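You operate a simulated robot arm through the tools that you are given. There is no shell and no other tool. Be economical: measure what you need, move in short steps, check, and stop when the job is done.

The job below is to be done with a simulated robot arm. You get a single attempt, and the scene is never put back.

Task
One slot bolt has shaken loose: torque it, then true the sleeve with the gauge.
Fine: yellow key till it clicks, key back; gauge at nought, then its arm clear.

It is judged by the outcome, as a careful person would: the job done as asked, and still so three seconds after it is handed in. It fails if anything else is knocked over, pushed out of place, dropped, spilled or broken.

Robot
A 6-joint arm with a two-finger parallel gripper, fixed in place. Base frame: the origin is at the foot of the arm, x ahead of it, y to its left, z up. Readings come in m, rad, newtons and seconds.
Its first joint turns from -1.152 to 1.152 rad. Payload 2.9 kg.
Tool frame: the origin (TCP) lies between the finger pads and is the grasp point; the fingertips stand 0.03 m ahead of it; z points along the fingers, y is the line along which they close. Largest opening 0.11 m; finger width 0.02, thickness 0.01; the body of the gripper, 0.048 by 0.112 m, starts 0.055 m behind the TCP.
Orientation is that of the tool frame in the base frame, as a unit quaternion [x, y, z, w]. With the fingers straight down and closing along the base's y, the tool's x points along the base's -x, its y along +y and its z along -z.

Tools
- The arm moves only by the tool arm_command. Its arguments are lists of equal length, an entry for each row: "jaw": the opening, from 0 (shut) to 1 (fully open); "delta_pos": the shift along the tool's x, y, z in units of 150 mm (1.0 is 150 mm), a list of three; "angular": the turn, a rotation vector about the tool's x, y, z in units of 120 degrees (1.0 is 120 degrees), a list of three. In form: {"jaw": [jaw, ...], "delta_pos": [[tx, ty, tz], ...], "angular": [[ax, ay, az], ...]}. A call has 1 to 20 rows; each row is the pose to reach, as a shift and turn from the pose commanded when the call began, along the tool's axes at that moment. A call with a number of a shift or a turn outside -1 to 1 is refused whole. A row lasts 0.2 s, in which the tool goes at most 0.05 m and 0.15 rad; a call with a longer step from one row to the next is refused whole, and so is a gripper value outside its range. Where a pose cannot be reached the arm comes as near as it can. A force on the tool above 40 N (or 10 N above the force at the start of the call, whichever is more), or a blocked arm, ends the call early, and 0.2 s more pass. Each finger travels about 0.108 m/s and halts on what it meets, pressing with about 44 N; the grip force reading is that of the motor and also rises with nothing between the fingers. The clock runs only during rows and for 0.2 s after the last one: add rows that repeat a pose to give the fingers time. It gives the time, the measured TCP pose, the force on the tool (base axes), the opening and the grip force at its end, in the units of the frame above (readings bear some noise).
- Cameras (640 x 400 px; columns grow to the right, rows downward): "scene" is fixed at [0.0992, 0.4593, 1.3899]; the picture's right is [-0.46, -0.89, 0.00], its down [-0.48, 0.25, -0.84] and it looks along [0.75, -0.39, -0.54] (base axes); focal length 216 px, centre (320, 200). "wrist" rides on the gripper at [-0.036, 0, -0.057] in the tool frame; the picture's right is [0.00, -1.00, 0.00], its down [0.97, 0.00, -0.24] and it looks along [0.24, 0.00, 0.97] (tool axes); focal length 218 px, centre (320, 200). There is no depth. A picture from a camera that has moved, and an enlarged one, comes with that camera's place and axes in the base frame and with its lens.
- get_image(camera): a new picture of that camera. The clock stands still meanwhile.
- inspect(camera, box): a new picture of the part [left, top, right, bottom] of that camera's present view, enlarged. The clock stands still meanwhile.
- job_done(): hands the job in; it is judged then, once.

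Work in short steps. Places have to be worked out from the pictures, the camera data and where the tool is seen: move nearer, look again, correct. Check each grasp and each placing, and mend what went wrong. You have 120 turns and 68 pictures in all, those below and enlarged ones among them. Open the gripper and draw the arm clear of the work before you hand the job in, unless the task says otherwise; then end with one line.

The tools are called after "Call:" by a JSON object that holds its "name" and its "arguments". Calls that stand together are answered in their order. arm_command: Moves the arm, as the interface text tells. Its arguments: {"type":"object","properties":{"jaw":{"type":"array"},"delta_pos":{"type":"array"},"angular":{"type":"array"}},"required":["jaw","delta_pos","angular"]} The other tools are called the same way: get_image (camera) takes a picture; inspect (camera, box) takes an enlarged picture of a part of a camera's view; job_done () hands the job in.

At the start:

```text
t: 0.0
position: [0.3642, 0.134, 1.2787]
orientation: [0.0, 1.0, 0.0, 0.0]
force: [-1.2, 0.0, -0.4]
gripper_width: 0.11
finger_force: 0.0
```

scene: 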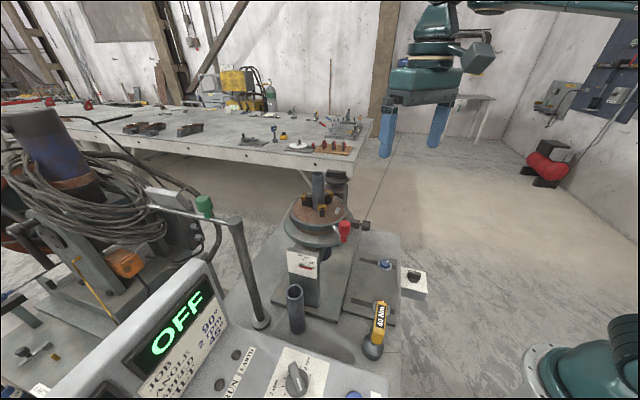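
wrist: 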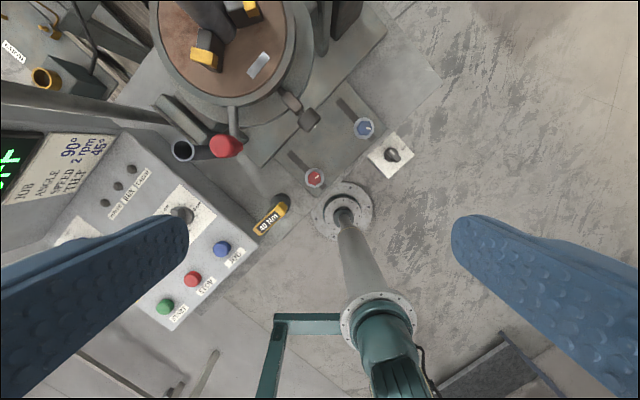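

The scene shows a positioner table with a sleeve, a yellow 40 Nm key, and a base plate with slots. I'll enlarge the key areas first.

Call:
{"name": "inspect", "arguments": {"camera": "scene", "box": [260, 160, 440, 272]}}

Call:
{"name": "inspect", "arguments": {"camera": "scene", "box": [240, 250, 440, 375]}}

Call:
{"name": "inspect", "arguments": {"camera": "wrist", "box": [140, 0, 420, 175]}}

Call:
{"name": "inspect", "arguments": {"camera": "wrist", "box": [150, 100, 430, 275]}}

```text
3.56 times, centred on (350, 216) of scene
camera zoom: at [0.0992, 0.4593, 1.3899], right [-0.46, -0.89, 0.0], down [-0.48, 0.25, -0.84], along [0.75, -0.39, -0.54], focal length 767 px, centre (213, 143)
```

zoom: 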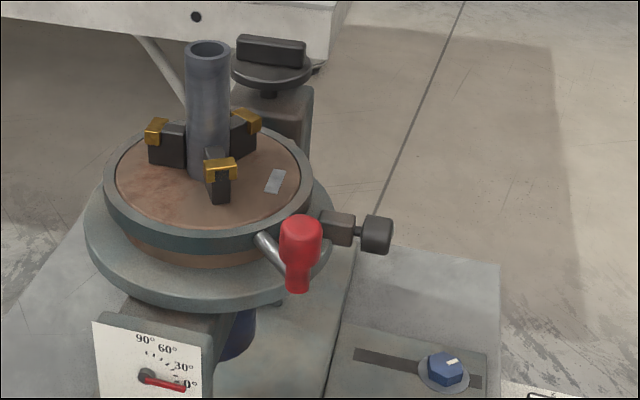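

```text
3.20 times, centred on (340, 312) of scene
camera zoom: at [0.0992, 0.4593, 1.3899], right [-0.46, -0.89, 0.0], down [-0.48, 0.25, -0.84], along [0.75, -0.39, -0.54], focal length 691 px, centre (256, -160)
```

zoom: 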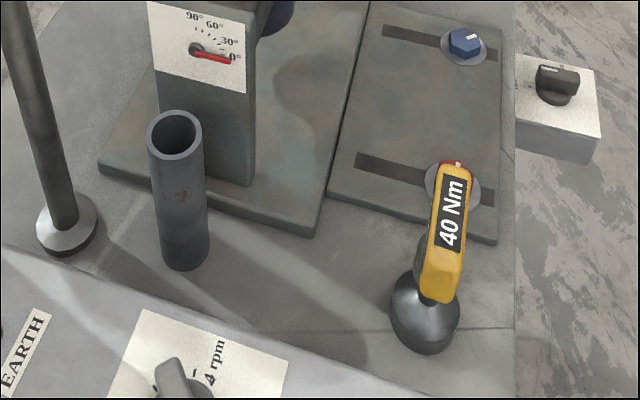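

```text
2.29 times, centred on (280, 88) of wrist
camera zoom: at [0.3995, 0.1354, 1.3346], right [0.0, -1.0, 0.0], down [-0.97, 0.0, 0.24], along [-0.24, 0.0, -0.97], focal length 499 px, centre (411, 457)
```

zoom: 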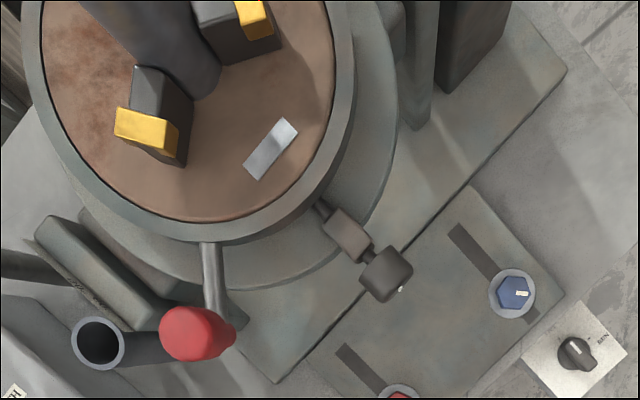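

```text
2.29 times, centred on (290, 188) of wrist
camera zoom: at [0.3995, 0.1354, 1.3346], right [0.0, -1.0, 0.0], down [-0.97, 0.0, 0.24], along [-0.24, 0.0, -0.97], focal length 499 px, centre (389, 229)
```

zoom: 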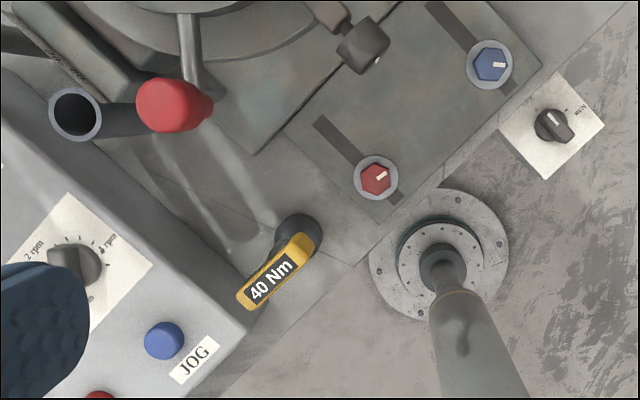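

Next I'll look for the gauge and the surrounding details.

Call:
{"name": "inspect", "arguments": {"camera": "scene", "box": [100, 170, 300, 295]}}

Call:
{"name": "inspect", "arguments": {"camera": "scene", "box": [110, 270, 350, 400]}}

Call:
{"name": "inspect", "arguments": {"camera": "scene", "box": [220, 90, 380, 190]}}

Call:
{"name": "inspect", "arguments": {"camera": "wrist", "box": [0, 0, 260, 162]}}

```text
3.20 times, centred on (200, 232) of scene
camera zoom: at [0.0992, 0.4593, 1.3899], right [-0.46, -0.89, 0.0], down [-0.48, 0.25, -0.84], along [0.75, -0.39, -0.54], focal length 691 px, centre (704, 96)
```

zoom: 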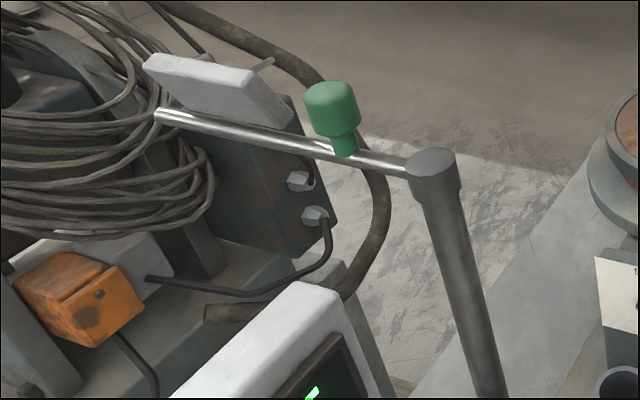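

```text
2.67 times, centred on (230, 335) of scene
camera zoom: at [0.0992, 0.4593, 1.3899], right [-0.46, -0.89, 0.0], down [-0.48, 0.25, -0.84], along [0.75, -0.39, -0.54], focal length 576 px, centre (560, -160)
```

zoom: 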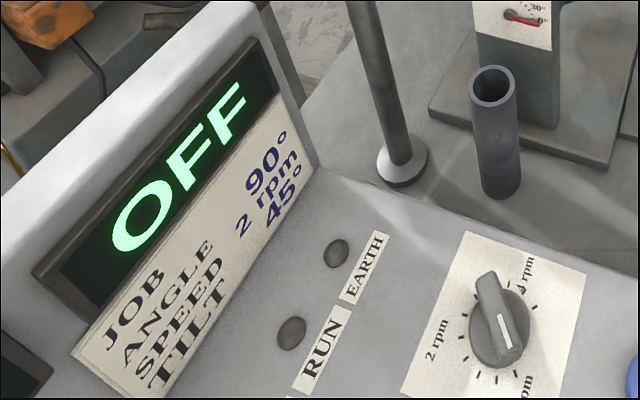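

```text
4.00 times, centred on (300, 140) of scene
camera zoom: at [0.0992, 0.4593, 1.3899], right [-0.46, -0.89, 0.0], down [-0.48, 0.25, -0.84], along [0.75, -0.39, -0.54], focal length 863 px, centre (400, 440)
```

zoom: 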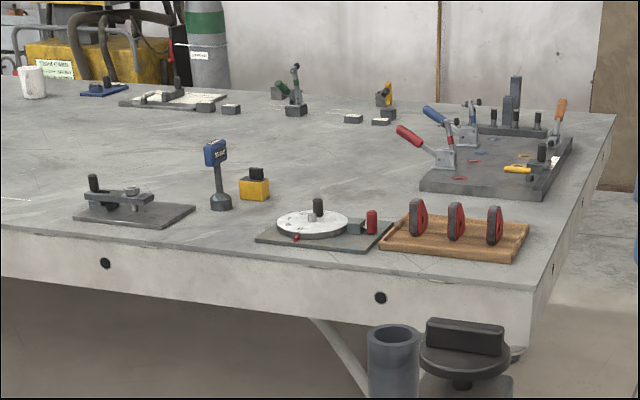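

```text
2.46 times, centred on (130, 81) of wrist
camera zoom: at [0.3995, 0.1354, 1.3346], right [0.0, -1.0, 0.0], down [-0.97, 0.0, 0.24], along [-0.24, 0.0, -0.97], focal length 537 px, centre (788, 493)
```

zoom: 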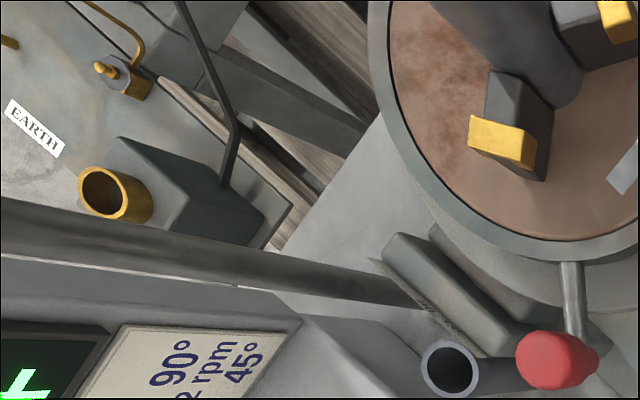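

Triangulating from both views: the red bolt is about (0.33,0.15,0.84), the key about (0.26,0.23,0.8), and the gauge post about (0.45,0.45) with its top at z≈1.14. I'll go down to look at the bolts closely.

Call:
{"name": "arm_command", "arguments": {"jaw": [1, 1, 1, 1], "delta_pos": [[0, 0, 0.3], [0, 0, 0.6], [0, 0, 0.9], [0, 0, 0.9]], "angular": [[0, 0, 0], [0, 0, 0], [0, 0, 0], [0, 0, 0]]}}

Call:
{"name": "get_image", "arguments": {"camera": "wrist"}}

Call:
{"name": "inspect", "arguments": {"camera": "wrist", "box": [250, 80, 450, 205]}}

```text
t: 1.0
position: [0.364, 0.1367, 1.1415]
orientation: [-0.001, 1.0, -0.001, 0.0]
force: [-0.2, 0.0, -0.1]
gripper_width: 0.1097
finger_force: 0.0
```

```text
57 pictures are left
camera wrist: at [0.3998, 0.1372, 1.1989], right [0.0, -1.0, 0.0], down [-0.97, 0.0, 0.24], along [-0.24, 0.0, -0.97], focal length 218 px, centre (320, 200)
```

wrist: 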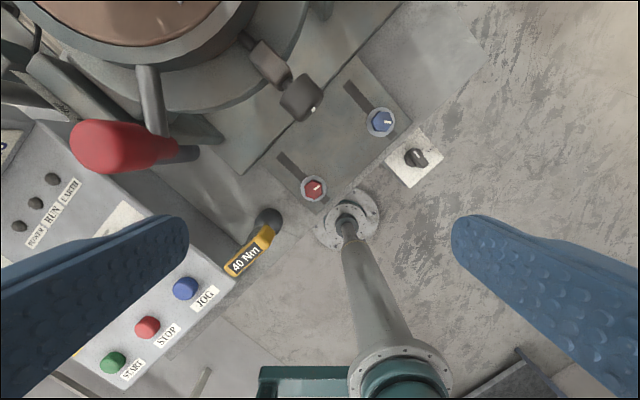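

```text
3.20 times, centred on (350, 142) of wrist
camera zoom: at [0.3998, 0.1372, 1.1989], right [0.0, -1.0, 0.0], down [-0.97, 0.0, 0.24], along [-0.24, 0.0, -0.97], focal length 698 px, centre (224, 384)
```

zoom: 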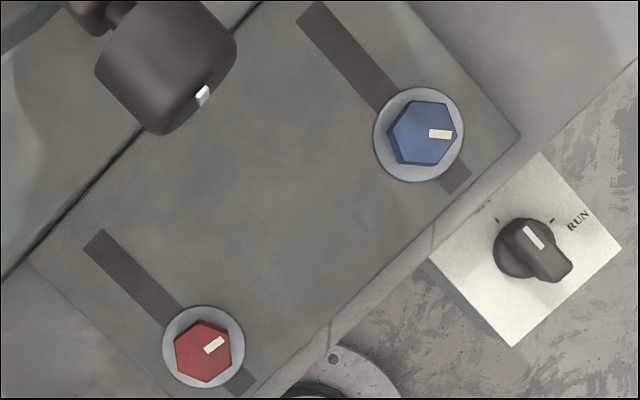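

The black knob on the table side is at about (0.436,0.152,1.03), so I'll stay clear of it. I'll shift to -y and lower for a closer look at both bolts.

Call:
{"name": "arm_command", "arguments": {"jaw": [1, 1, 1, 1, 1], "delta_pos": [[0, -0.2, 0.0], [0, -0.38, 0.2], [0.03, -0.38, 0.5], [0.03, -0.38, 0.8], [0.03, -0.38, 0.8]], "angular": [[0, 0, 0], [0, 0, 0], [0, 0, 0], [0, 0, 0], [0, 0, 0]]}}

Call:
{"name": "get_image", "arguments": {"camera": "wrist"}}

Call:
{"name": "inspect", "arguments": {"camera": "wrist", "box": [200, 80, 400, 205]}}

```text
t: 2.2
position: [0.3595, 0.0793, 1.0231]
orientation: [-0.001, 1.0, 0.0, 0.0]
force: [0.4, 0.4, -0.4]
gripper_width: 0.1102
finger_force: 0.0
```

```text
55 pictures are left
camera wrist: at [0.3951, 0.0792, 1.0795], right [0.0, -1.0, 0.0], down [-0.97, 0.0, 0.24], along [-0.24, 0.0, -0.97], focal length 218 px, centre (320, 200)
```

wrist: 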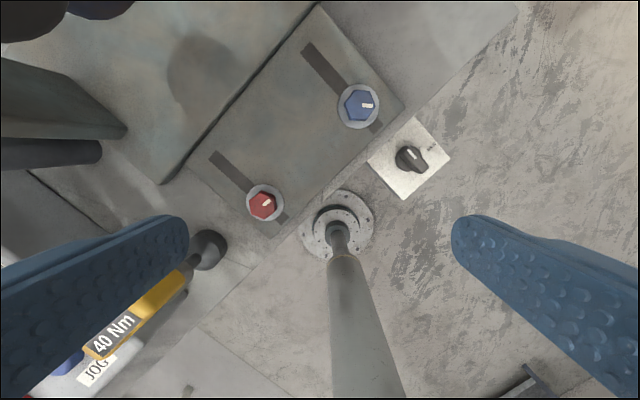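

```text
3.20 times, centred on (300, 142) of wrist
camera zoom: at [0.3951, 0.0792, 1.0795], right [0.0, -1.0, 0.0], down [-0.97, 0.0, 0.24], along [-0.24, 0.0, -0.97], focal length 698 px, centre (384, 384)
```

zoom: 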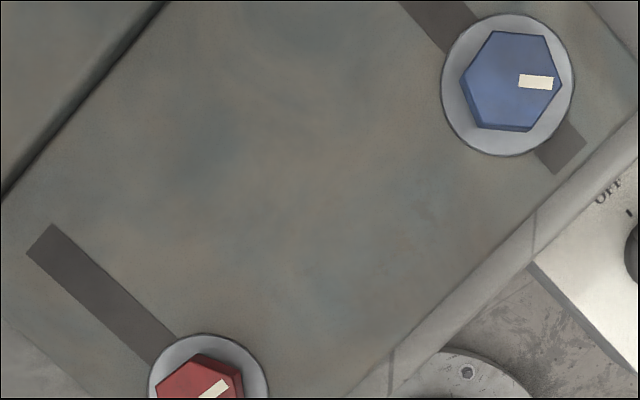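

I'll take close crops of each bolt to compare head height.

Call:
{"name": "inspect", "arguments": {"camera": "wrist", "box": [222, 177, 302, 227]}}

Call:
{"name": "inspect", "arguments": {"camera": "wrist", "box": [320, 80, 400, 130]}}

Call:
{"name": "inspect", "arguments": {"camera": "scene", "box": [350, 250, 430, 375]}}

```text
8.00 times, centred on (262, 202) of wrist
camera zoom: at [0.3951, 0.0792, 1.0795], right [0.0, -1.0, 0.0], down [-0.97, 0.0, 0.24], along [-0.24, 0.0, -0.97], focal length 1746 px, centre (784, 184)
```

zoom: 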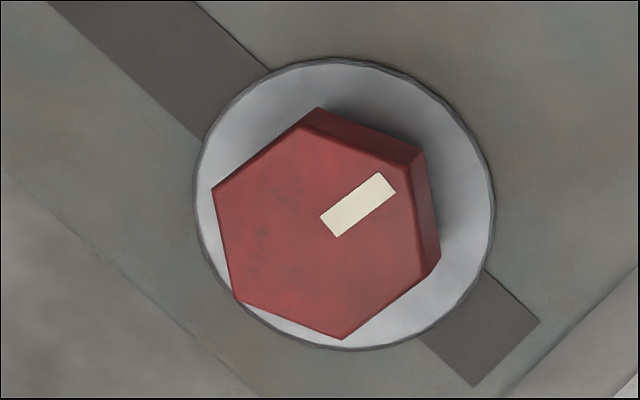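

```text
8.00 times, centred on (360, 105) of wrist
camera zoom: at [0.3951, 0.0792, 1.0795], right [0.0, -1.0, 0.0], down [-0.97, 0.0, 0.24], along [-0.24, 0.0, -0.97], focal length 1746 px, centre (0, 960)
```

zoom: 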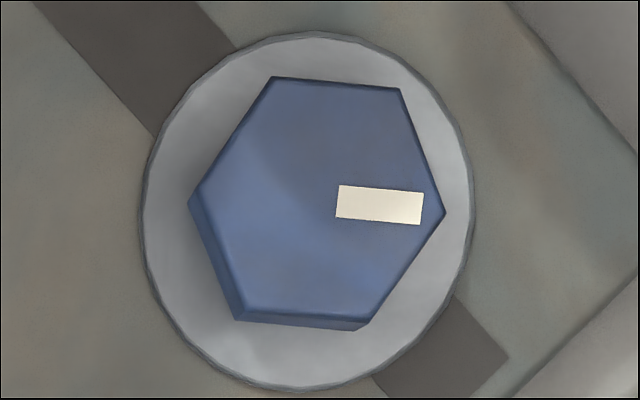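

```text
3.20 times, centred on (390, 312) of scene
camera zoom: at [0.0992, 0.4593, 1.3899], right [-0.46, -0.89, 0.0], down [-0.48, 0.25, -0.84], along [0.75, -0.39, -0.54], focal length 691 px, centre (96, -160)
```

zoom: 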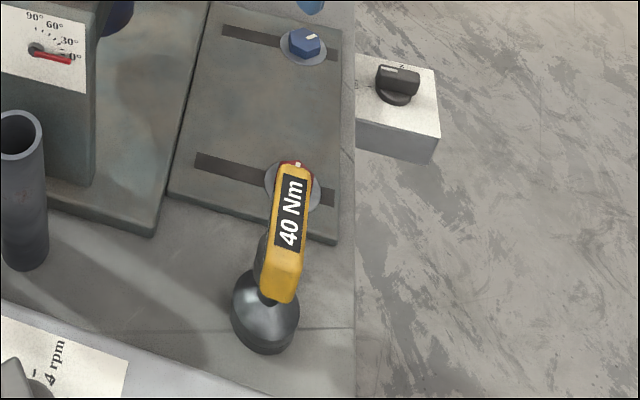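

The red head sits about 4 mm higher off its washer than the blue one, so red looks like the loose bolt; I'll confirm that later. Now I'll rise and move over to view the key at about (0.265,0.225).

Call:
{"name": "arm_command", "arguments": {"jaw": [1, 1, 1, 1, 1, 1], "delta_pos": [[0.1, 0, -0.3], [0.2, 0.1, -0.55], [0.3, 0.35, -0.713], [0.4, 0.6, -0.713], [0.437, 0.805, -0.713], [0.437, 0.805, -0.713]], "angular": [[0, 0, 0], [0, 0, 0], [0, 0, 0], [0, 0, 0], [0, 0, 0], [0, 0, 0]]}}

Call:
{"name": "get_image", "arguments": {"camera": "wrist"}}

```text
t: 3.6
position: [0.293, 0.1988, 1.131]
orientation: [0.0, 1.0, 0.001, 0.001]
force: [0.4, 0.5, -0.8]
gripper_width: 0.11
finger_force: 0.1
```

```text
50 pictures are left
camera wrist: at [0.3292, 0.1987, 1.1867], right [0.0, -1.0, 0.0], down [-0.97, 0.0, 0.24], along [-0.24, 0.0, -0.97], focal length 218 px, centre (320, 200)
```

wrist: 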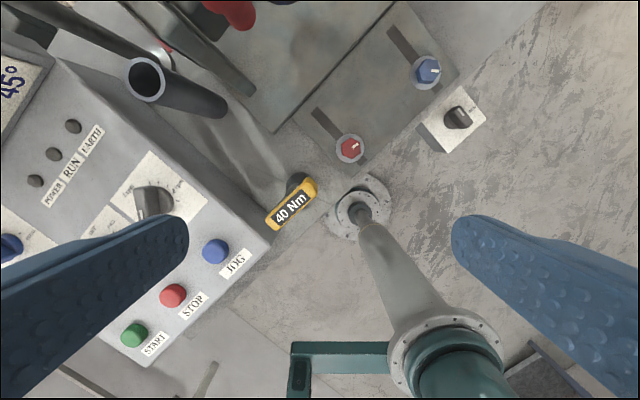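

The yellow part is a horizontal bar handle at about (0.258,0.235,0.93), lying along (+x,-y). I'll turn 45° and go above it to measure more precisely.

Call:
{"name": "arm_command", "arguments": {"jaw": [1, 1, 1, 1, 1, 1, 1], "delta_pos": [[0.05, 0.05, 0.0], [0.1, 0.1, 0.1], [0.15, 0.15, 0.2], [0.2, 0.2, 0.3], [0.233, 0.241, 0.4], [0.233, 0.241, 0.4], [0.233, 0.241, 0.4]], "angular": [[0, 0, 0.0625], [0, 0, 0.125], [0, 0, 0.1875], [0, 0, 0.25], [0, 0, 0.3125], [0, 0, 0.375], [0, 0, 0.375]]}}

Call:
{"name": "get_image", "arguments": {"camera": "wrist"}}

```text
t: 5.2
position: [0.2587, 0.2338, 1.0703]
orientation: [0.382, 0.924, 0.0, 0.001]
force: [-1.0, -0.2, 0.4]
gripper_width: 0.11
finger_force: 0.1
```

```text
49 pictures are left
camera wrist: at [0.284, 0.2098, 1.1259], right [-0.71, -0.71, 0.0], down [-0.69, 0.69, 0.24], along [-0.17, 0.17, -0.97], focal length 218 px, centre (320, 200)
```

wrist: 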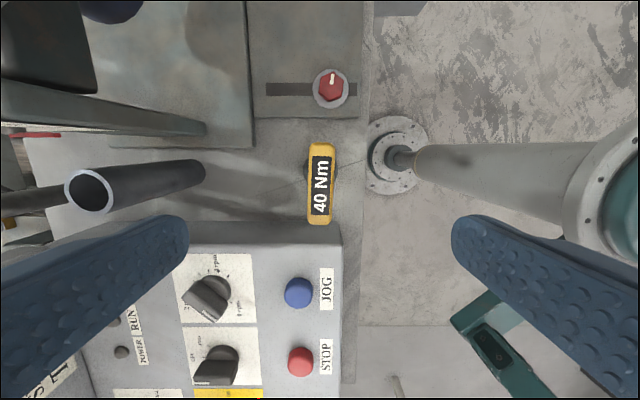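

The handle is centred under the TCP and turned about 3° clockwise. I'll correct that, lower to z≈1.0, and look again to get its height.

Call:
{"name": "arm_command", "arguments": {"jaw": [1, 1, 1], "delta_pos": [[0, 0, 0.25], [0, 0, 0.467], [0, 0, 0.467]], "angular": [[0, 0, 0.025], [0, 0, 0.025], [0, 0, 0.025]]}}

Call:
{"name": "get_image", "arguments": {"camera": "wrist"}}

```text
t: 6.0
position: [0.2578, 0.2365, 0.9993]
orientation: [0.407, 0.914, 0.0, 0.0]
force: [0.6, -0.6, 0.8]
gripper_width: 0.11
finger_force: 0.2
```

```text
48 pictures are left
camera wrist: at [0.282, 0.2089, 1.0564], right [-0.74, -0.67, 0.0], down [-0.65, 0.72, 0.24], along [-0.16, 0.18, -0.97], focal length 218 px, centre (320, 200)
```

wrist: 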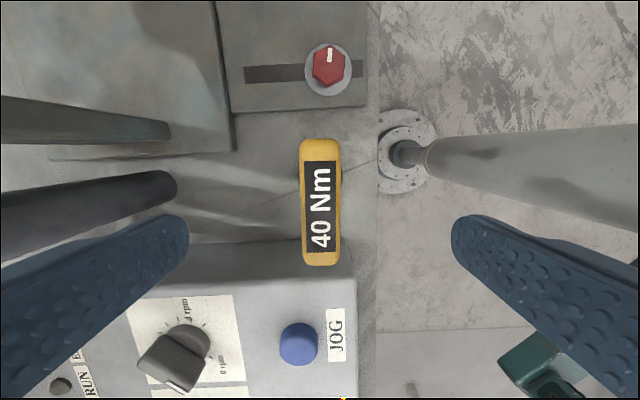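

The handle top is at z≈0.939 and it is 70×22 mm. I'll descend to TCP z≈0.925 and close on it.

Call:
{"name": "arm_command", "arguments": {"jaw": [1, 1, 1, 0.6, 0.2, 0.1, 0.1, 0.1], "delta_pos": [[-0.02, 0, 0.25], [-0.03, 0, 0.495], [-0.03, 0, 0.495], [-0.03, 0, 0.495], [-0.03, 0, 0.495], [-0.03, 0, 0.495], [-0.03, 0, 0.495], [-0.03, 0, 0.495]], "angular": [[0, 0, 0], [0, 0, 0], [0, 0, 0], [0, 0, 0], [0, 0, 0], [0, 0, 0], [0, 0, 0], [0, 0, 0]]}}

Call:
{"name": "get_image", "arguments": {"camera": "wrist"}}

```text
t: 7.8
position: [0.2604, 0.2323, 0.9255]
orientation: [0.406, 0.914, 0.0, 0.0]
force: [0.6, -1.1, -0.7]
gripper_width: 0.0295
finger_force: 43.7
```

```text
47 pictures are left
camera wrist: at [0.2848, 0.2051, 0.9829], right [-0.74, -0.67, 0.0], down [-0.65, 0.72, 0.24], along [-0.16, 0.18, -0.97], focal length 218 px, centre (320, 200)
```

wrist: 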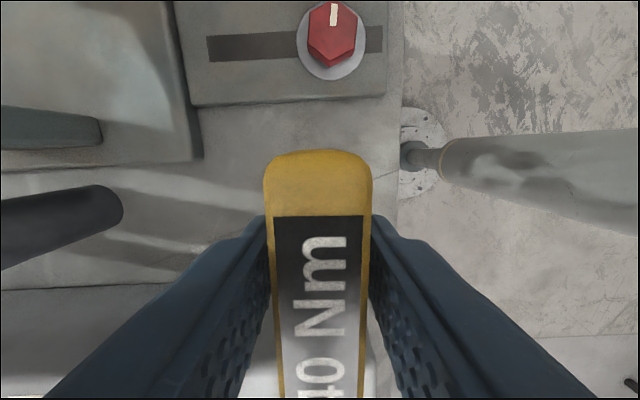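

The grip holds with a width of 29.5 mm. The seat pose is (0.2604,0.2323,0.9255) with yaw about 47.9°. I'll lift the key straight up.

Call:
{"name": "arm_command", "arguments": {"jaw": [0.1, 0.1, 0.1, 0.1, 0.1, 0.1], "delta_pos": [[0, 0, -0.1], [0, 0, -0.25], [0, 0, -0.45], [0, 0, -0.65], [0, 0, -0.8], [0, 0, -0.8]], "angular": [[0, 0, 0], [0, 0, 0], [0, 0, 0], [0, 0, 0], [0, 0, 0], [0, 0, 0]]}}

Call:
{"name": "get_image", "arguments": {"camera": "scene"}}

Call:
{"name": "inspect", "arguments": {"camera": "scene", "box": [330, 240, 430, 380]}}

```text
t: 9.2
position: [0.2614, 0.2314, 1.0455]
orientation: [0.406, 0.914, 0.0, -0.001]
force: [0.4, -0.5, -5.2]
gripper_width: 0.0293
finger_force: 44.2
```

```text
46 pictures are left
```

scene: 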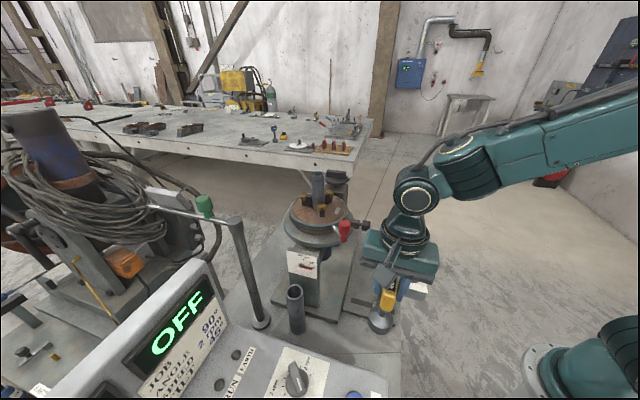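

```text
2.86 times, centred on (380, 310) of scene
camera zoom: at [0.0993, 0.4593, 1.3899], right [-0.46, -0.89, 0.0], down [-0.48, 0.25, -0.84], along [0.75, -0.39, -0.54], focal length 617 px, centre (149, -114)
```

zoom: 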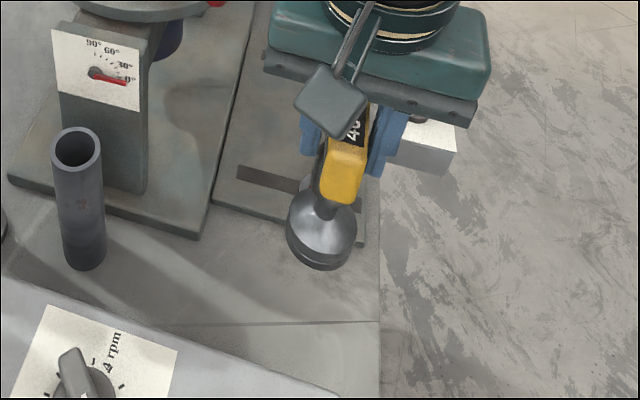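

The key is lifted and its bottom is about 0.145 m below the TCP. Triangulation puts the red bolt at (0.3248,0.1485) with its head top at z≈0.824, and its mark aligned with the bar. I'll move over the bolt at safe height and check.

Call:
{"name": "arm_command", "arguments": {"jaw": [0.1, 0.1, 0.1, 0.1, 0.1, 0.1], "delta_pos": [[-0.13, -0.01, 0], [-0.3, -0.02, 0], [-0.47, -0.04, 0], [-0.62, -0.05, 0], [-0.693, -0.057, 0], [-0.693, -0.057, 0]], "angular": [[0, 0, 0], [0, 0, 0], [0, 0, 0], [0, 0, 0], [0, 0, 0], [0, 0, 0]]}}

Call:
{"name": "inspect", "arguments": {"camera": "scene", "box": [310, 200, 470, 320]}}

Call:
{"name": "get_image", "arguments": {"camera": "wrist"}}

```text
t: 10.6
position: [0.3236, 0.1496, 1.0452]
orientation: [0.406, 0.914, 0.001, 0.0]
force: [0.2, 0.3, -4.2]
gripper_width: 0.0291
finger_force: 43.9
```

```text
3.33 times, centred on (390, 260) of scene
camera zoom: at [0.0993, 0.4593, 1.3899], right [-0.46, -0.89, 0.0], down [-0.48, 0.25, -0.84], along [0.75, -0.39, -0.54], focal length 719 px, centre (87, 0)
```

zoom: 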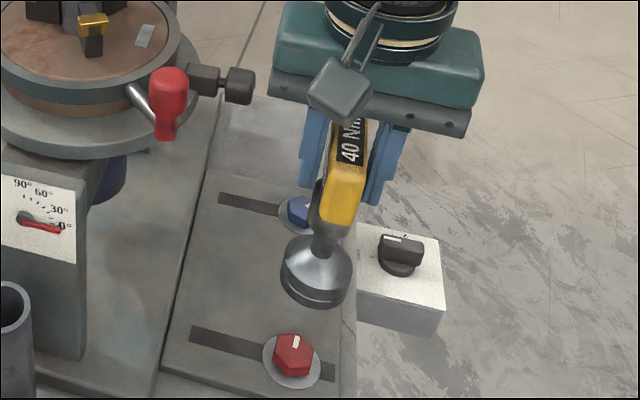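

```text
43 pictures are left
camera wrist: at [0.3491, 0.1222, 1.1017], right [-0.74, -0.67, 0.0], down [-0.65, 0.72, 0.24], along [-0.16, 0.18, -0.97], focal length 218 px, centre (320, 200)
```

wrist: 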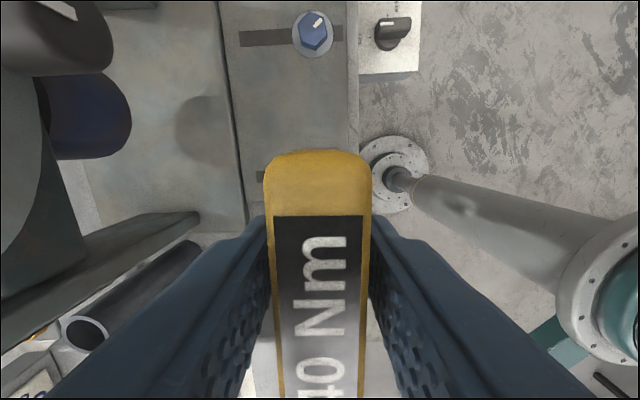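

The bell lines up over the red bolt to within a few mm. I'll descend to just above the head and check.

Call:
{"name": "arm_command", "arguments": {"jaw": [0.1, 0.1, 0.1, 0.1], "delta_pos": [[-0.006, 0, 0.15], [-0.009, 0, 0.3], [-0.009, 0, 0.4], [-0.009, 0, 0.4]], "angular": [[0, 0, 0], [0, 0, 0], [0, 0, 0], [0, 0, 0]]}}

Call:
{"name": "inspect", "arguments": {"camera": "scene", "box": [350, 250, 430, 325]}}

```text
t: 11.6
position: [0.3269, 0.1482, 0.9852]
orientation: [0.406, 0.914, 0.0, 0.0]
force: [0.1, 0.0, -5.1]
gripper_width: 0.0292
finger_force: 43.4
```

```text
5.33 times, centred on (390, 288) of scene
camera zoom: at [0.0993, 0.4593, 1.3899], right [-0.46, -0.89, 0.0], down [-0.48, 0.25, -0.84], along [0.75, -0.39, -0.54], focal length 1151 px, centre (-53, -267)
```

zoom: 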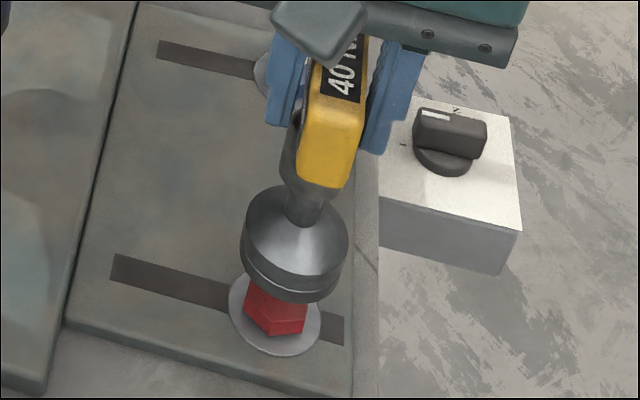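

The alignment looks good: by the image geometry, the bell centre projects straight down onto the bolt. I'll creep down and watch the force.

Call:
{"name": "arm_command", "arguments": {"jaw": [0.1, 0.1, 0.1, 0.1, 0.1], "delta_pos": [[0.008, 0, 0.05], [0.008, 0, 0.1], [0.008, 0, 0.15], [0.008, 0, 0.2], [0.008, 0, 0.2]], "angular": [[0, 0, 0], [0, 0, 0], [0, 0, 0], [0, 0, 0], [0, 0, 0]]}}

Call:
{"name": "inspect", "arguments": {"camera": "scene", "box": [350, 250, 430, 325]}}

```text
t: 12.8
position: [0.325, 0.1489, 0.9561]
orientation: [0.406, 0.914, 0.0, 0.0]
force: [0.8, -0.6, -4.6]
gripper_width: 0.0295
finger_force: 43.9
```

```text
5.33 times, centred on (390, 288) of scene
camera zoom: at [0.0993, 0.4593, 1.3899], right [-0.46, -0.89, 0.0], down [-0.48, 0.25, -0.84], along [0.75, -0.39, -0.54], focal length 1151 px, centre (-53, -267)
```

zoom: 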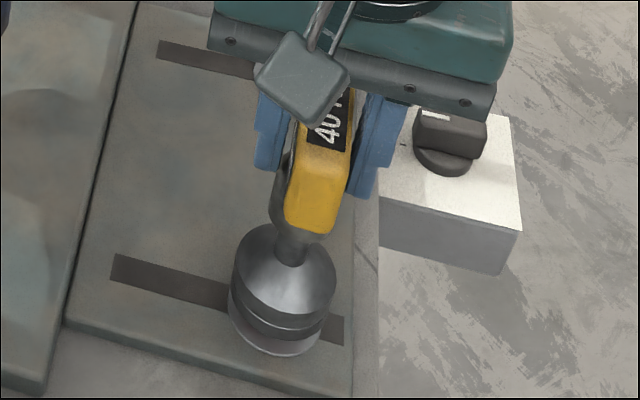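

No contact yet, and the bell sits about 13 mm above the washer. I'll nudge it 1.5 mm left in the view and continue down.

Call:
{"name": "arm_command", "arguments": {"jaw": [0.1, 0.1, 0.1, 0.1, 0.1], "delta_pos": [[0.003, 0.009, 0.02], [0.003, 0.009, 0.04], [0.003, 0.009, 0.06], [0.003, 0.009, 0.08], [0.003, 0.009, 0.08]], "angular": [[0, 0, 0], [0, 0, 0], [0, 0, 0], [0, 0, 0], [0, 0, 0]]}}

Call:
{"name": "inspect", "arguments": {"camera": "scene", "box": [350, 250, 430, 325]}}

```text
t: 14.0
position: [0.325, 0.1497, 0.9438]
orientation: [0.407, 0.913, 0.0, 0.0]
force: [-0.1, 0.0, -4.8]
gripper_width: 0.0294
finger_force: 43.8
```

```text
5.33 times, centred on (390, 288) of scene
camera zoom: at [0.0993, 0.4593, 1.3899], right [-0.46, -0.89, 0.0], down [-0.48, 0.25, -0.84], along [0.75, -0.39, -0.54], focal length 1151 px, centre (-53, -267)
```

zoom: 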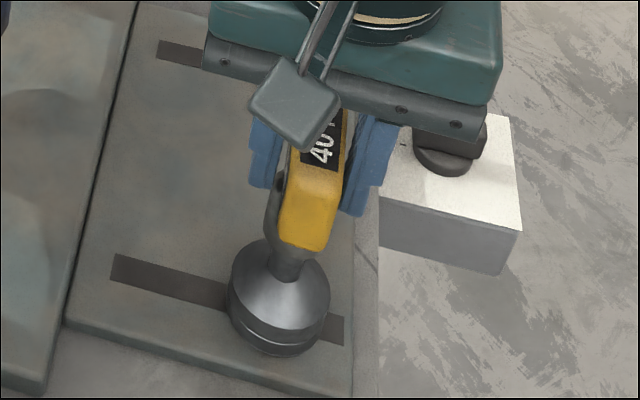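

The bell now surrounds the head with no contact force. I'll feel a little further down for the seat.

Call:
{"name": "arm_command", "arguments": {"jaw": [0.1, 0.1, 0.1, 0.1], "delta_pos": [[0, 0, 0.01], [0, 0, 0.02], [0, 0, 0.03], [0, 0, 0.03]], "angular": [[0, 0, 0], [0, 0, 0], [0, 0, 0], [0, 0, 0]]}}

```text
t: 15.0
position: [0.3261, 0.1506, 0.9396]
orientation: [0.406, 0.914, 0.003, 0.002]
force: [-1.1, -0.1, 26.1]
gripper_width: 0.0293
finger_force: 44.1
```

It seated at TCP z≈0.94 with 31 N up. I'll ease off 1 mm and turn clockwise 30°, watching the readings.

Call:
{"name": "arm_command", "arguments": {"jaw": [0.1, 0.1, 0.1, 0.1, 0.1, 0.1, 0.1], "delta_pos": [[0, 0, -0.012], [0, 0, -0.012], [0, 0, -0.012], [0, 0, -0.012], [0, 0, -0.012], [0, 0, -0.012], [0, 0, -0.012]], "angular": [[0, 0, 0], [0, 0, 0.05], [0, 0, 0.1], [0, 0, 0.15], [0, 0, 0.2], [0, 0, 0.25], [0, 0, 0.25]]}}

Call:
{"name": "get_image", "arguments": {"camera": "wrist"}}

```text
t: 16.6
position: [0.3247, 0.1508, 0.9404]
orientation: [0.629, 0.778, 0.0, 0.0]
force: [-0.9, -0.5, 6.5]
gripper_width: 0.0294
finger_force: 44.2
```

```text
39 pictures are left
camera wrist: at [0.3328, 0.115, 0.9974], right [-0.98, -0.21, 0.0], down [-0.2, 0.95, 0.24], along [-0.05, 0.23, -0.97], focal length 218 px, centre (320, 200)
```

wrist: 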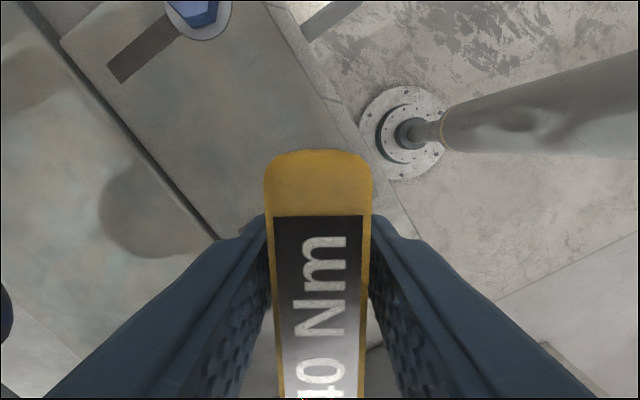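

It turned freely to 78° yaw with no sign of a click yet. I'll continue clockwise 30°.

Call:
{"name": "arm_command", "arguments": {"jaw": [0.1, 0.1, 0.1, 0.1, 0.1, 0.1], "delta_pos": [[0, 0, 0], [0, 0, 0], [0, 0, 0], [0, 0, 0], [0, 0, 0], [0, 0, 0]], "angular": [[0, 0, 0.05], [0, 0, 0.1], [0, 0, 0.15], [0, 0, 0.2], [0, 0, 0.25], [0, 0, 0.25]]}}

Call:
{"name": "inspect", "arguments": {"camera": "scene", "box": [330, 210, 450, 325]}}

```text
t: 18.0
position: [0.3257, 0.1502, 0.9402]
orientation: [0.809, 0.588, 0.0, 0.0]
force: [-0.2, 0.1, -3.8]
gripper_width: 0.0293
finger_force: 44.2
```

```text
3.48 times, centred on (390, 268) of scene
camera zoom: at [0.0993, 0.4593, 1.3899], right [-0.46, -0.89, 0.0], down [-0.48, 0.25, -0.84], along [0.75, -0.39, -0.54], focal length 751 px, centre (76, -35)
```

zoom: 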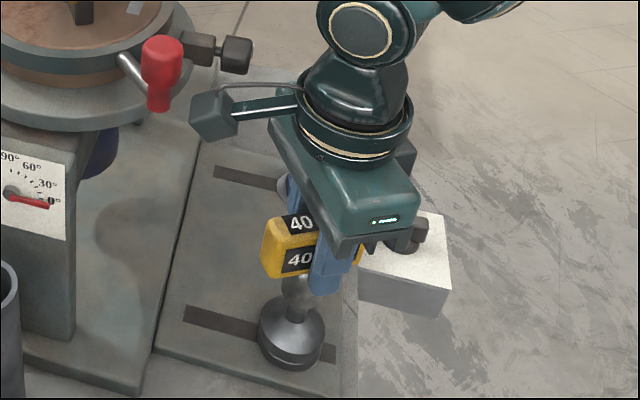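

Yaw is 108° and the contact force eased, which suggests the bolt is screwing down. I'll follow it down 1 mm and keep turning.

Call:
{"name": "arm_command", "arguments": {"jaw": [0.1, 0.1, 0.1, 0.1, 0.1, 0.1], "delta_pos": [[0, 0, 0.007], [0, 0, 0.007], [0, 0, 0.007], [0, 0, 0.007], [0, 0, 0.007], [0, 0, 0.007]], "angular": [[0, 0, 0.05], [0, 0, 0.1], [0, 0, 0.15], [0, 0, 0.2], [0, 0, 0.25], [0, 0, 0.25]]}}

Call:
{"name": "get_image", "arguments": {"camera": "wrist"}}

```text
t: 19.4
position: [0.3264, 0.1505, 0.9412]
orientation: [0.934, 0.358, 0.001, -0.001]
force: [1.7, 0.1, 28.5]
gripper_width: 0.0293
finger_force: 44.2
```

```text
37 pictures are left
camera wrist: at [0.2989, 0.1264, 0.9972], right [-0.67, 0.74, 0.0], down [0.72, 0.65, 0.24], along [0.18, 0.16, -0.97], focal length 218 px, centre (320, 200)
```

wrist: 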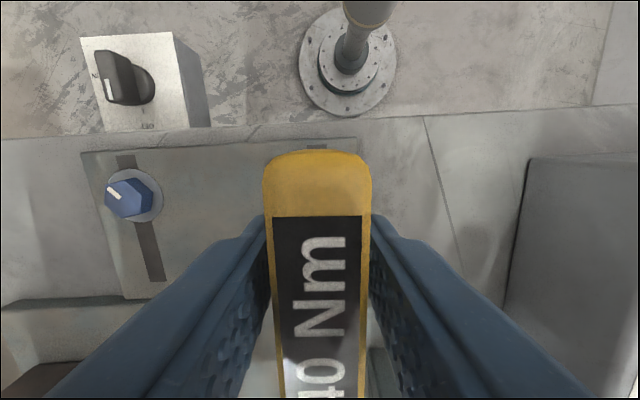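

Yaw is now 138° with the bell firmly seated. I'll ease the down-force and carry on clockwise.

Call:
{"name": "arm_command", "arguments": {"jaw": [0.1, 0.1, 0.1, 0.1, 0.1, 0.1], "delta_pos": [[0, 0, -0.006], [0, 0, -0.006], [0, 0, -0.006], [0, 0, -0.006], [0, 0, -0.006], [0, 0, -0.006]], "angular": [[0, 0, 0.05], [0, 0, 0.1], [0, 0, 0.15], [0, 0, 0.2], [0, 0, 0.25], [0, 0, 0.25]]}}

```text
t: 20.8
position: [0.3451, 0.0272, 0.9364]
orientation: [0.994, 0.107, 0.0, 0.001]
force: [-0.2, -0.4, -5.1]
gripper_width: 0.0291
finger_force: 44.4
out of reach, approached as far as the arm can: row 2, 3, 4, 5, 6
```

The arm hit a limit and drifted to (0.345,0.027). I'll look at it before doing anything else.

Call:
{"name": "get_image", "arguments": {"camera": "scene"}}

Call:
{"name": "inspect", "arguments": {"camera": "scene", "box": [330, 210, 450, 325]}}

```text
36 pictures are left
```

scene: 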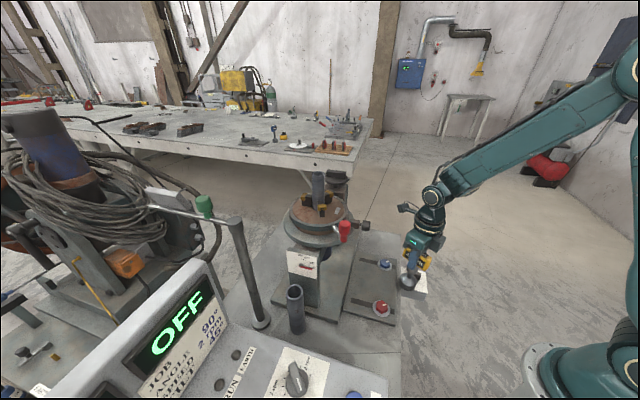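

```text
3.48 times, centred on (390, 268) of scene
camera zoom: at [0.0993, 0.4593, 1.3899], right [-0.46, -0.89, 0.0], down [-0.48, 0.25, -0.84], along [0.75, -0.39, -0.54], focal length 751 px, centre (76, -35)
```

zoom: 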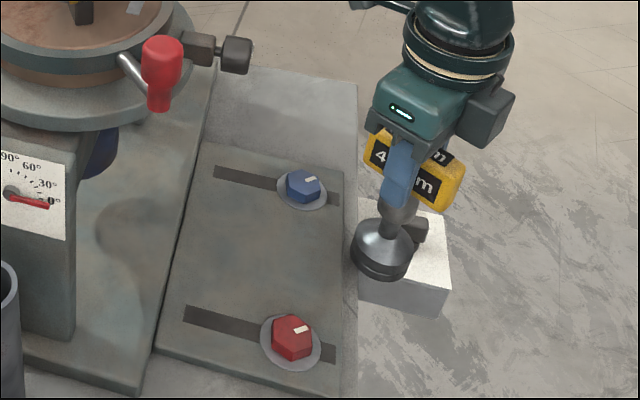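

The key pulled off sideways because the last joint's limit is about yaw 147° here. The red mark has turned, so the key does drive the bolt. I'll raise straight up first, then rotate back to yaw 48°.

Call:
{"name": "arm_command", "arguments": {"jaw": [0.1, 0.1, 0.1, 0.1, 0.1, 0.1, 0.1, 0.1, 0.1, 0.1, 0.1, 0.1, 0.1, 0.1, 0.1, 0.1, 0.1, 0.1, 0.1], "delta_pos": [[0, 0, -0.3], [0, 0, -0.6], [0, 0, -0.7], [0, 0, -0.7], [0, 0, -0.7], [0, 0, -0.7], [0, 0, -0.7], [0, 0, -0.7], [0, 0, -0.7], [0, 0, -0.7], [0, 0, -0.7], [0, 0, -0.7], [0, 0, -0.7], [0, 0, -0.7], [0, 0, -0.7], [0, 0, -0.7], [0, 0, -0.7], [0, 0, -0.7], [0, 0, -0.7]], "angular": [[0, 0, 0], [0, 0, 0], [0, 0, -0.0625], [0, 0, -0.125], [0, 0, -0.1875], [0, 0, -0.25], [0, 0, -0.3125], [0, 0, -0.375], [0, 0, -0.4375], [0, 0, -0.5], [0, 0, -0.5625], [0, 0, -0.625], [0, 0, -0.6875], [0, 0, -0.75], [0, 0, -0.8125], [0, 0, -0.875], [0, 0, -0.9375], [0, 0, -1.0], [0, 0, -1.0]]}}

Call:
{"name": "inspect", "arguments": {"camera": "scene", "box": [350, 245, 450, 320]}}

```text
t: 24.8
position: [0.3442, 0.0285, 1.0419]
orientation: [0.406, 0.914, 0.0, 0.0]
force: [-0.8, 0.8, -4.8]
gripper_width: 0.0291
finger_force: 43.9
```

```text
5.33 times, centred on (400, 282) of scene
camera zoom: at [0.0993, 0.4593, 1.3899], right [-0.46, -0.89, 0.0], down [-0.48, 0.25, -0.84], along [0.75, -0.39, -0.54], focal length 1151 px, centre (-107, -240)
```

zoom: 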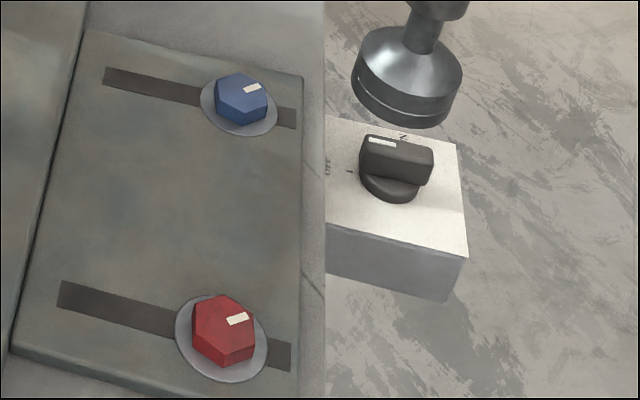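

The commanded pose reset to where the arm ended up, and the RUN switch looks untouched. Red's head now sits as low as blue's, so I'll move to look at it from directly above.

Call:
{"name": "arm_command", "arguments": {"jaw": [0.1, 0.1, 0.1, 0.1, 0.1, 0.1, 0.1], "delta_pos": [[0.15, 0.1, -0.05], [0.35, 0.2, -0.05], [0.55, 0.3, -0.05], [0.75, 0.4, -0.05], [0.95, 0.496, -0.05], [1.0, 0.496, -0.05], [1.0, 0.496, -0.05]], "angular": [[0, 0, 0], [0, 0, 0], [0, 0, 0], [0, 0, 0], [0, 0, 0], [0, 0, 0], [0, 0, 0]]}}

Call:
{"name": "inspect", "arguments": {"camera": "wrist", "box": [260, 0, 420, 160]}}

```text
t: 26.4
position: [0.299, 0.1903, 1.0506]
orientation: [0.406, 0.914, 0.0, 0.0]
force: [-0.6, 0.0, -5.1]
gripper_width: 0.0293
finger_force: 43.8
```

```text
2.50 times, centred on (340, 80) of wrist
camera zoom: at [0.3233, 0.1635, 1.1065], right [-0.74, -0.67, 0.0], down [-0.65, 0.72, 0.24], along [-0.16, 0.18, -0.97], focal length 546 px, centre (270, 500)
```

zoom: 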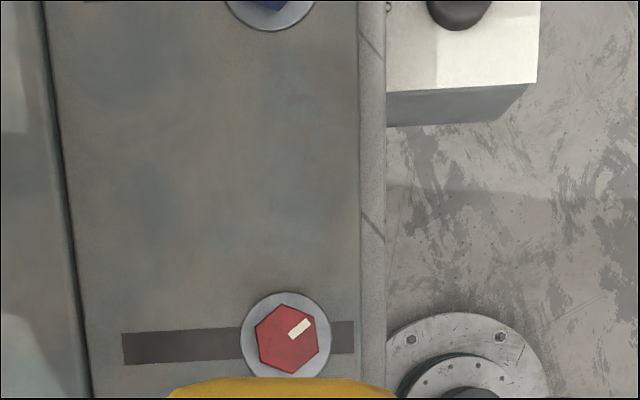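

The mark has turned about 45° clockwise and is now parallel with blue's, while the key turned 90°. That suggests it clicked and slipped; to be sure I'll put the key back on aligned with the mark (yaw 93°) and turn again.

Call:
{"name": "arm_command", "arguments": {"jaw": [0.1, 0.1, 0.1, 0.1, 0.1, 0.1, 0.1, 0.1, 0.1, 0.1, 0.1], "delta_pos": [[-0.08, -0.01, 0], [-0.16, -0.025, 0], [-0.24, -0.04, 0], [-0.315, -0.051, 0], [-0.315, -0.051, 0], [-0.315, -0.051, 0], [-0.315, -0.051, 0.15], [-0.315, -0.051, 0.3], [-0.315, -0.051, 0.45], [-0.315, -0.051, 0.6], [-0.315, -0.051, 0.6]], "angular": [[0, 0, 0.0625], [0, 0, 0.125], [0, 0, 0.1875], [0, 0, 0.25], [0, 0, 0.3125], [0, 0, 0.375], [0, 0, 0.375], [0, 0, 0.375], [0, 0, 0.375], [0, 0, 0.375], [0, 0, 0.375]]}}

Call:
{"name": "inspect", "arguments": {"camera": "scene", "box": [350, 250, 430, 325]}}

```text
t: 28.8
position: [0.3259, 0.1502, 0.9595]
orientation: [0.725, 0.689, 0.0, -0.001]
force: [0.5, 0.1, -4.8]
gripper_width: 0.0291
finger_force: 43.7
```

```text
5.33 times, centred on (390, 288) of scene
camera zoom: at [0.0993, 0.4593, 1.3899], right [-0.46, -0.89, 0.0], down [-0.48, 0.25, -0.84], along [0.75, -0.39, -0.54], focal length 1151 px, centre (-53, -267)
```

zoom: 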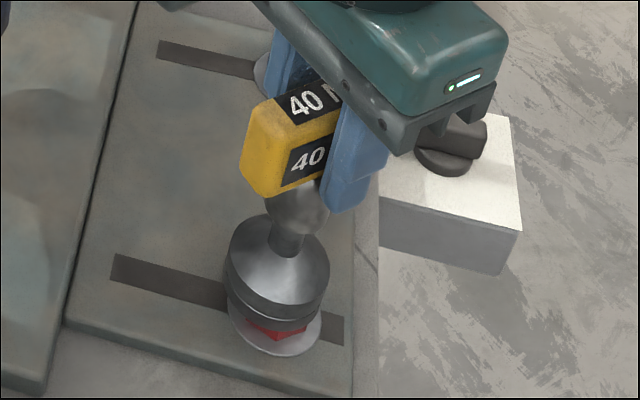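

The bell is about 1.5 mm left in the view. I'll correct that and descend to the seat.

Call:
{"name": "arm_command", "arguments": {"jaw": [0.1, 0.1, 0.1, 0.1, 0.1], "delta_pos": [[-0.008, -0.004, 0.03], [-0.008, -0.004, 0.06], [-0.008, -0.004, 0.09], [-0.008, -0.004, 0.117], [-0.008, -0.004, 0.117]], "angular": [[0, 0, 0], [0, 0, 0], [0, 0, 0], [0, 0, 0], [0, 0, 0]]}}

Call:
{"name": "arm_command", "arguments": {"jaw": [0.1, 0.1, 0.1, 0.1, 0.1], "delta_pos": [[0, 0, 0], [0, 0, 0], [0, 0, 0], [0, 0, 0], [0, 0, 0]], "angular": [[0, 0, 0.04], [0, 0, 0.08], [0, 0, 0.12], [0, 0, 0.16], [0, 0, 0.16]]}}

```text
t: 30.0
position: [0.3258, 0.1479, 0.9411]
orientation: [0.725, 0.689, 0.0, -0.001]
force: [0.3, -0.3, -4.8]
gripper_width: 0.0293
finger_force: 44.4
```

```text
t: 31.2
position: [0.3244, 0.1496, 0.942]
orientation: [0.83, 0.557, 0.0, 0.0]
force: [-0.3, 1.2, -5.1]
gripper_width: 0.0293
finger_force: 43.8
```

It went on with no resistance and is now at yaw 112°. I'll turn another 24°, then lift straight up to check the mark.

Call:
{"name": "arm_command", "arguments": {"jaw": [0.1, 0.1, 0.1, 0.1, 0.1, 0.1], "delta_pos": [[0, 0, 0], [0, 0, 0], [0, 0, 0], [0, 0, 0], [0, 0, 0], [0, 0, 0]], "angular": [[0, 0, 0.04], [0, 0, 0.08], [0, 0, 0.12], [0, 0, 0.16], [0, 0, 0.2], [0, 0, 0.2]]}}

Call:
{"name": "arm_command", "arguments": {"jaw": [0.1, 0.1, 0.1, 0.1, 0.1], "delta_pos": [[0, 0, -0.15], [0, 0, -0.3], [0, 0, -0.5], [0, 0, -0.7], [0, 0, -0.7]], "angular": [[0, 0, 0], [0, 0, 0], [0, 0, 0], [0, 0, 0], [0, 0, 0]]}}

Call:
{"name": "inspect", "arguments": {"camera": "scene", "box": [350, 245, 450, 320]}}

```text
t: 32.6
position: [0.3248, 0.1493, 0.9418]
orientation: [0.928, 0.373, 0.0, 0.0]
force: [0.9, -0.5, -4.6]
gripper_width: 0.0294
finger_force: 43.7
```

```text
t: 33.8
position: [0.3266, 0.1486, 1.0464]
orientation: [0.928, 0.373, 0.0, 0.0]
force: [-0.4, 0.1, -5.1]
gripper_width: 0.0292
finger_force: 43.7
```

```text
5.33 times, centred on (400, 282) of scene
camera zoom: at [0.0993, 0.4593, 1.3899], right [-0.46, -0.89, 0.0], down [-0.48, 0.25, -0.84], along [0.75, -0.39, -0.54], focal length 1151 px, centre (-107, -240)
```

zoom: 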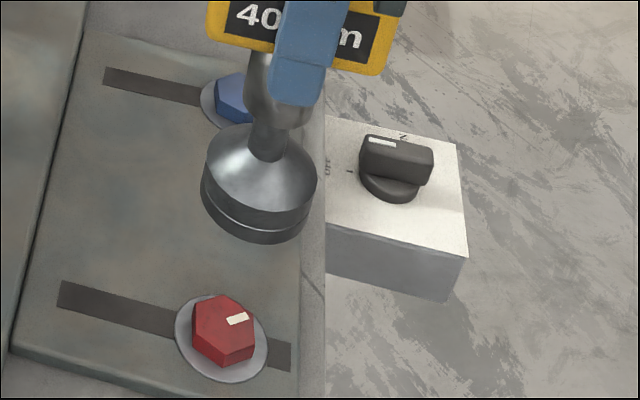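

The key turned another 43° while seated and the bolt didn't budge, so it is torqued and clicks over, with its mark matching blue's. Now I'll carry the key home to (0.2604,0.2323) at yaw 48°.

Call:
{"name": "arm_command", "arguments": {"jaw": [0.1, 0.1, 0.1, 0.1, 0.1, 0.1, 0.1, 0.1, 0.1, 0.1, 0.1, 0.1, 0.1, 0.1], "delta_pos": [[0.006, -0.06, 0], [0.012, -0.12, 0], [0.018, -0.18, 0], [0.024, -0.24, 0], [0.03, -0.3, 0], [0.036, -0.36, 0], [0.042, -0.42, 0], [0.048, -0.48, 0], [0.054, -0.54, 0], [0.06, -0.6, 0], [0.065, -0.66, 0], [0.067, -0.708, 0], [0.067, -0.708, 0], [0.067, -0.708, 0]], "angular": [[0, 0, -0.061], [0, 0, -0.122], [0, 0, -0.183], [0, 0, -0.244], [0, 0, -0.305], [0, 0, -0.366], [0, 0, -0.427], [0, 0, -0.488], [0, 0, -0.549], [0, 0, -0.61], [0, 0, -0.671], [0, 0, -0.73], [0, 0, -0.736], [0, 0, -0.736]]}}

Call:
{"name": "arm_command", "arguments": {"jaw": [0.1, 0.1, 0.1, 0.1, 0.1, 0.1], "delta_pos": [[0, 0, 0.2], [0, 0, 0.4], [0, 0, 0.6], [0, 0, 0.7], [0, 0, 0.76], [0, 0, 0.76]], "angular": [[0, 0, 0], [0, 0, 0], [0, 0, 0], [0, 0, 0], [0, 0, 0], [0, 0, 0]]}}

```text
t: 36.8
position: [0.2588, 0.2317, 1.047]
orientation: [0.404, 0.915, 0.0, 0.0]
force: [0.2, 0.6, -4.4]
gripper_width: 0.0294
finger_force: 43.9
```

```text
t: 38.2
position: [0.2586, 0.2325, 0.9326]
orientation: [0.406, 0.914, -0.001, -0.001]
force: [0.6, 0.4, -5.0]
gripper_width: 0.0293
finger_force: 44.4
```

The pose matches home and the key is still hanging free at z 0.9326. I'll lower the last 6–7 mm gently.

Call:
{"name": "arm_command", "arguments": {"jaw": [0.1, 0.1, 0.1, 0.1], "delta_pos": [[0, 0, 0.015], [0, 0, 0.03], [0, 0, 0.045], [0, 0, 0.045]], "angular": [[0, 0, 0], [0, 0, 0], [0, 0, 0], [0, 0, 0]]}}

Call:
{"name": "inspect", "arguments": {"camera": "scene", "box": [330, 270, 430, 370]}}

```text
t: 39.2
position: [0.2588, 0.2322, 0.9251]
orientation: [0.404, 0.915, 0.0, -0.001]
force: [-0.2, 0.4, -4.2]
gripper_width: 0.0292
finger_force: 44.0
```

```text
4.00 times, centred on (380, 320) of scene
camera zoom: at [0.0993, 0.4593, 1.3899], right [-0.46, -0.89, 0.0], down [-0.48, 0.25, -0.84], along [0.75, -0.39, -0.54], focal length 863 px, centre (80, -280)
```

zoom: 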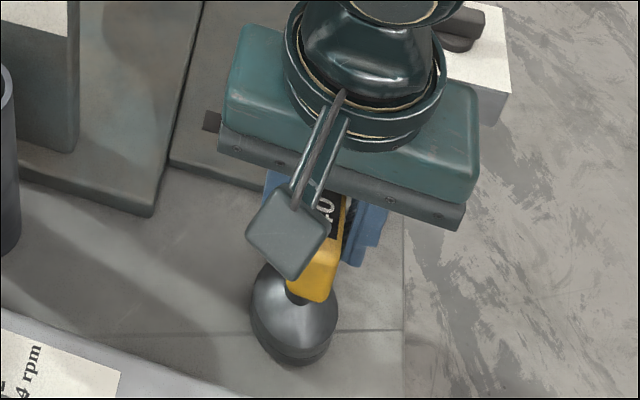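

It's still hanging, so I'll feel down 2–3 mm more.

Call:
{"name": "arm_command", "arguments": {"jaw": [0.1, 0.1, 0.1], "delta_pos": [[0, 0, 0.006], [0, 0, 0.012], [0, 0, 0.012]], "angular": [[0, 0, 0], [0, 0, 0], [0, 0, 0]]}}

```text
t: 40.0
position: [0.2577, 0.2333, 0.9227]
orientation: [0.405, 0.914, -0.001, 0.0]
force: [-0.4, -0.1, -3.8]
gripper_width: 0.0294
finger_force: 43.9
```

Call:
{"name": "arm_command", "arguments": {"jaw": [0.1, 0.1, 0.1], "delta_pos": [[0, 0, 0.007], [0, 0, 0.014], [0, 0, 0.014]], "angular": [[0, 0, 0], [0, 0, 0], [0, 0, 0]]}}

```text
t: 40.8
position: [0.2587, 0.2314, 0.9215]
orientation: [0.405, 0.914, 0.0, 0.0]
force: [0.8, -0.1, -4.1]
gripper_width: 0.0293
finger_force: 43.6
```

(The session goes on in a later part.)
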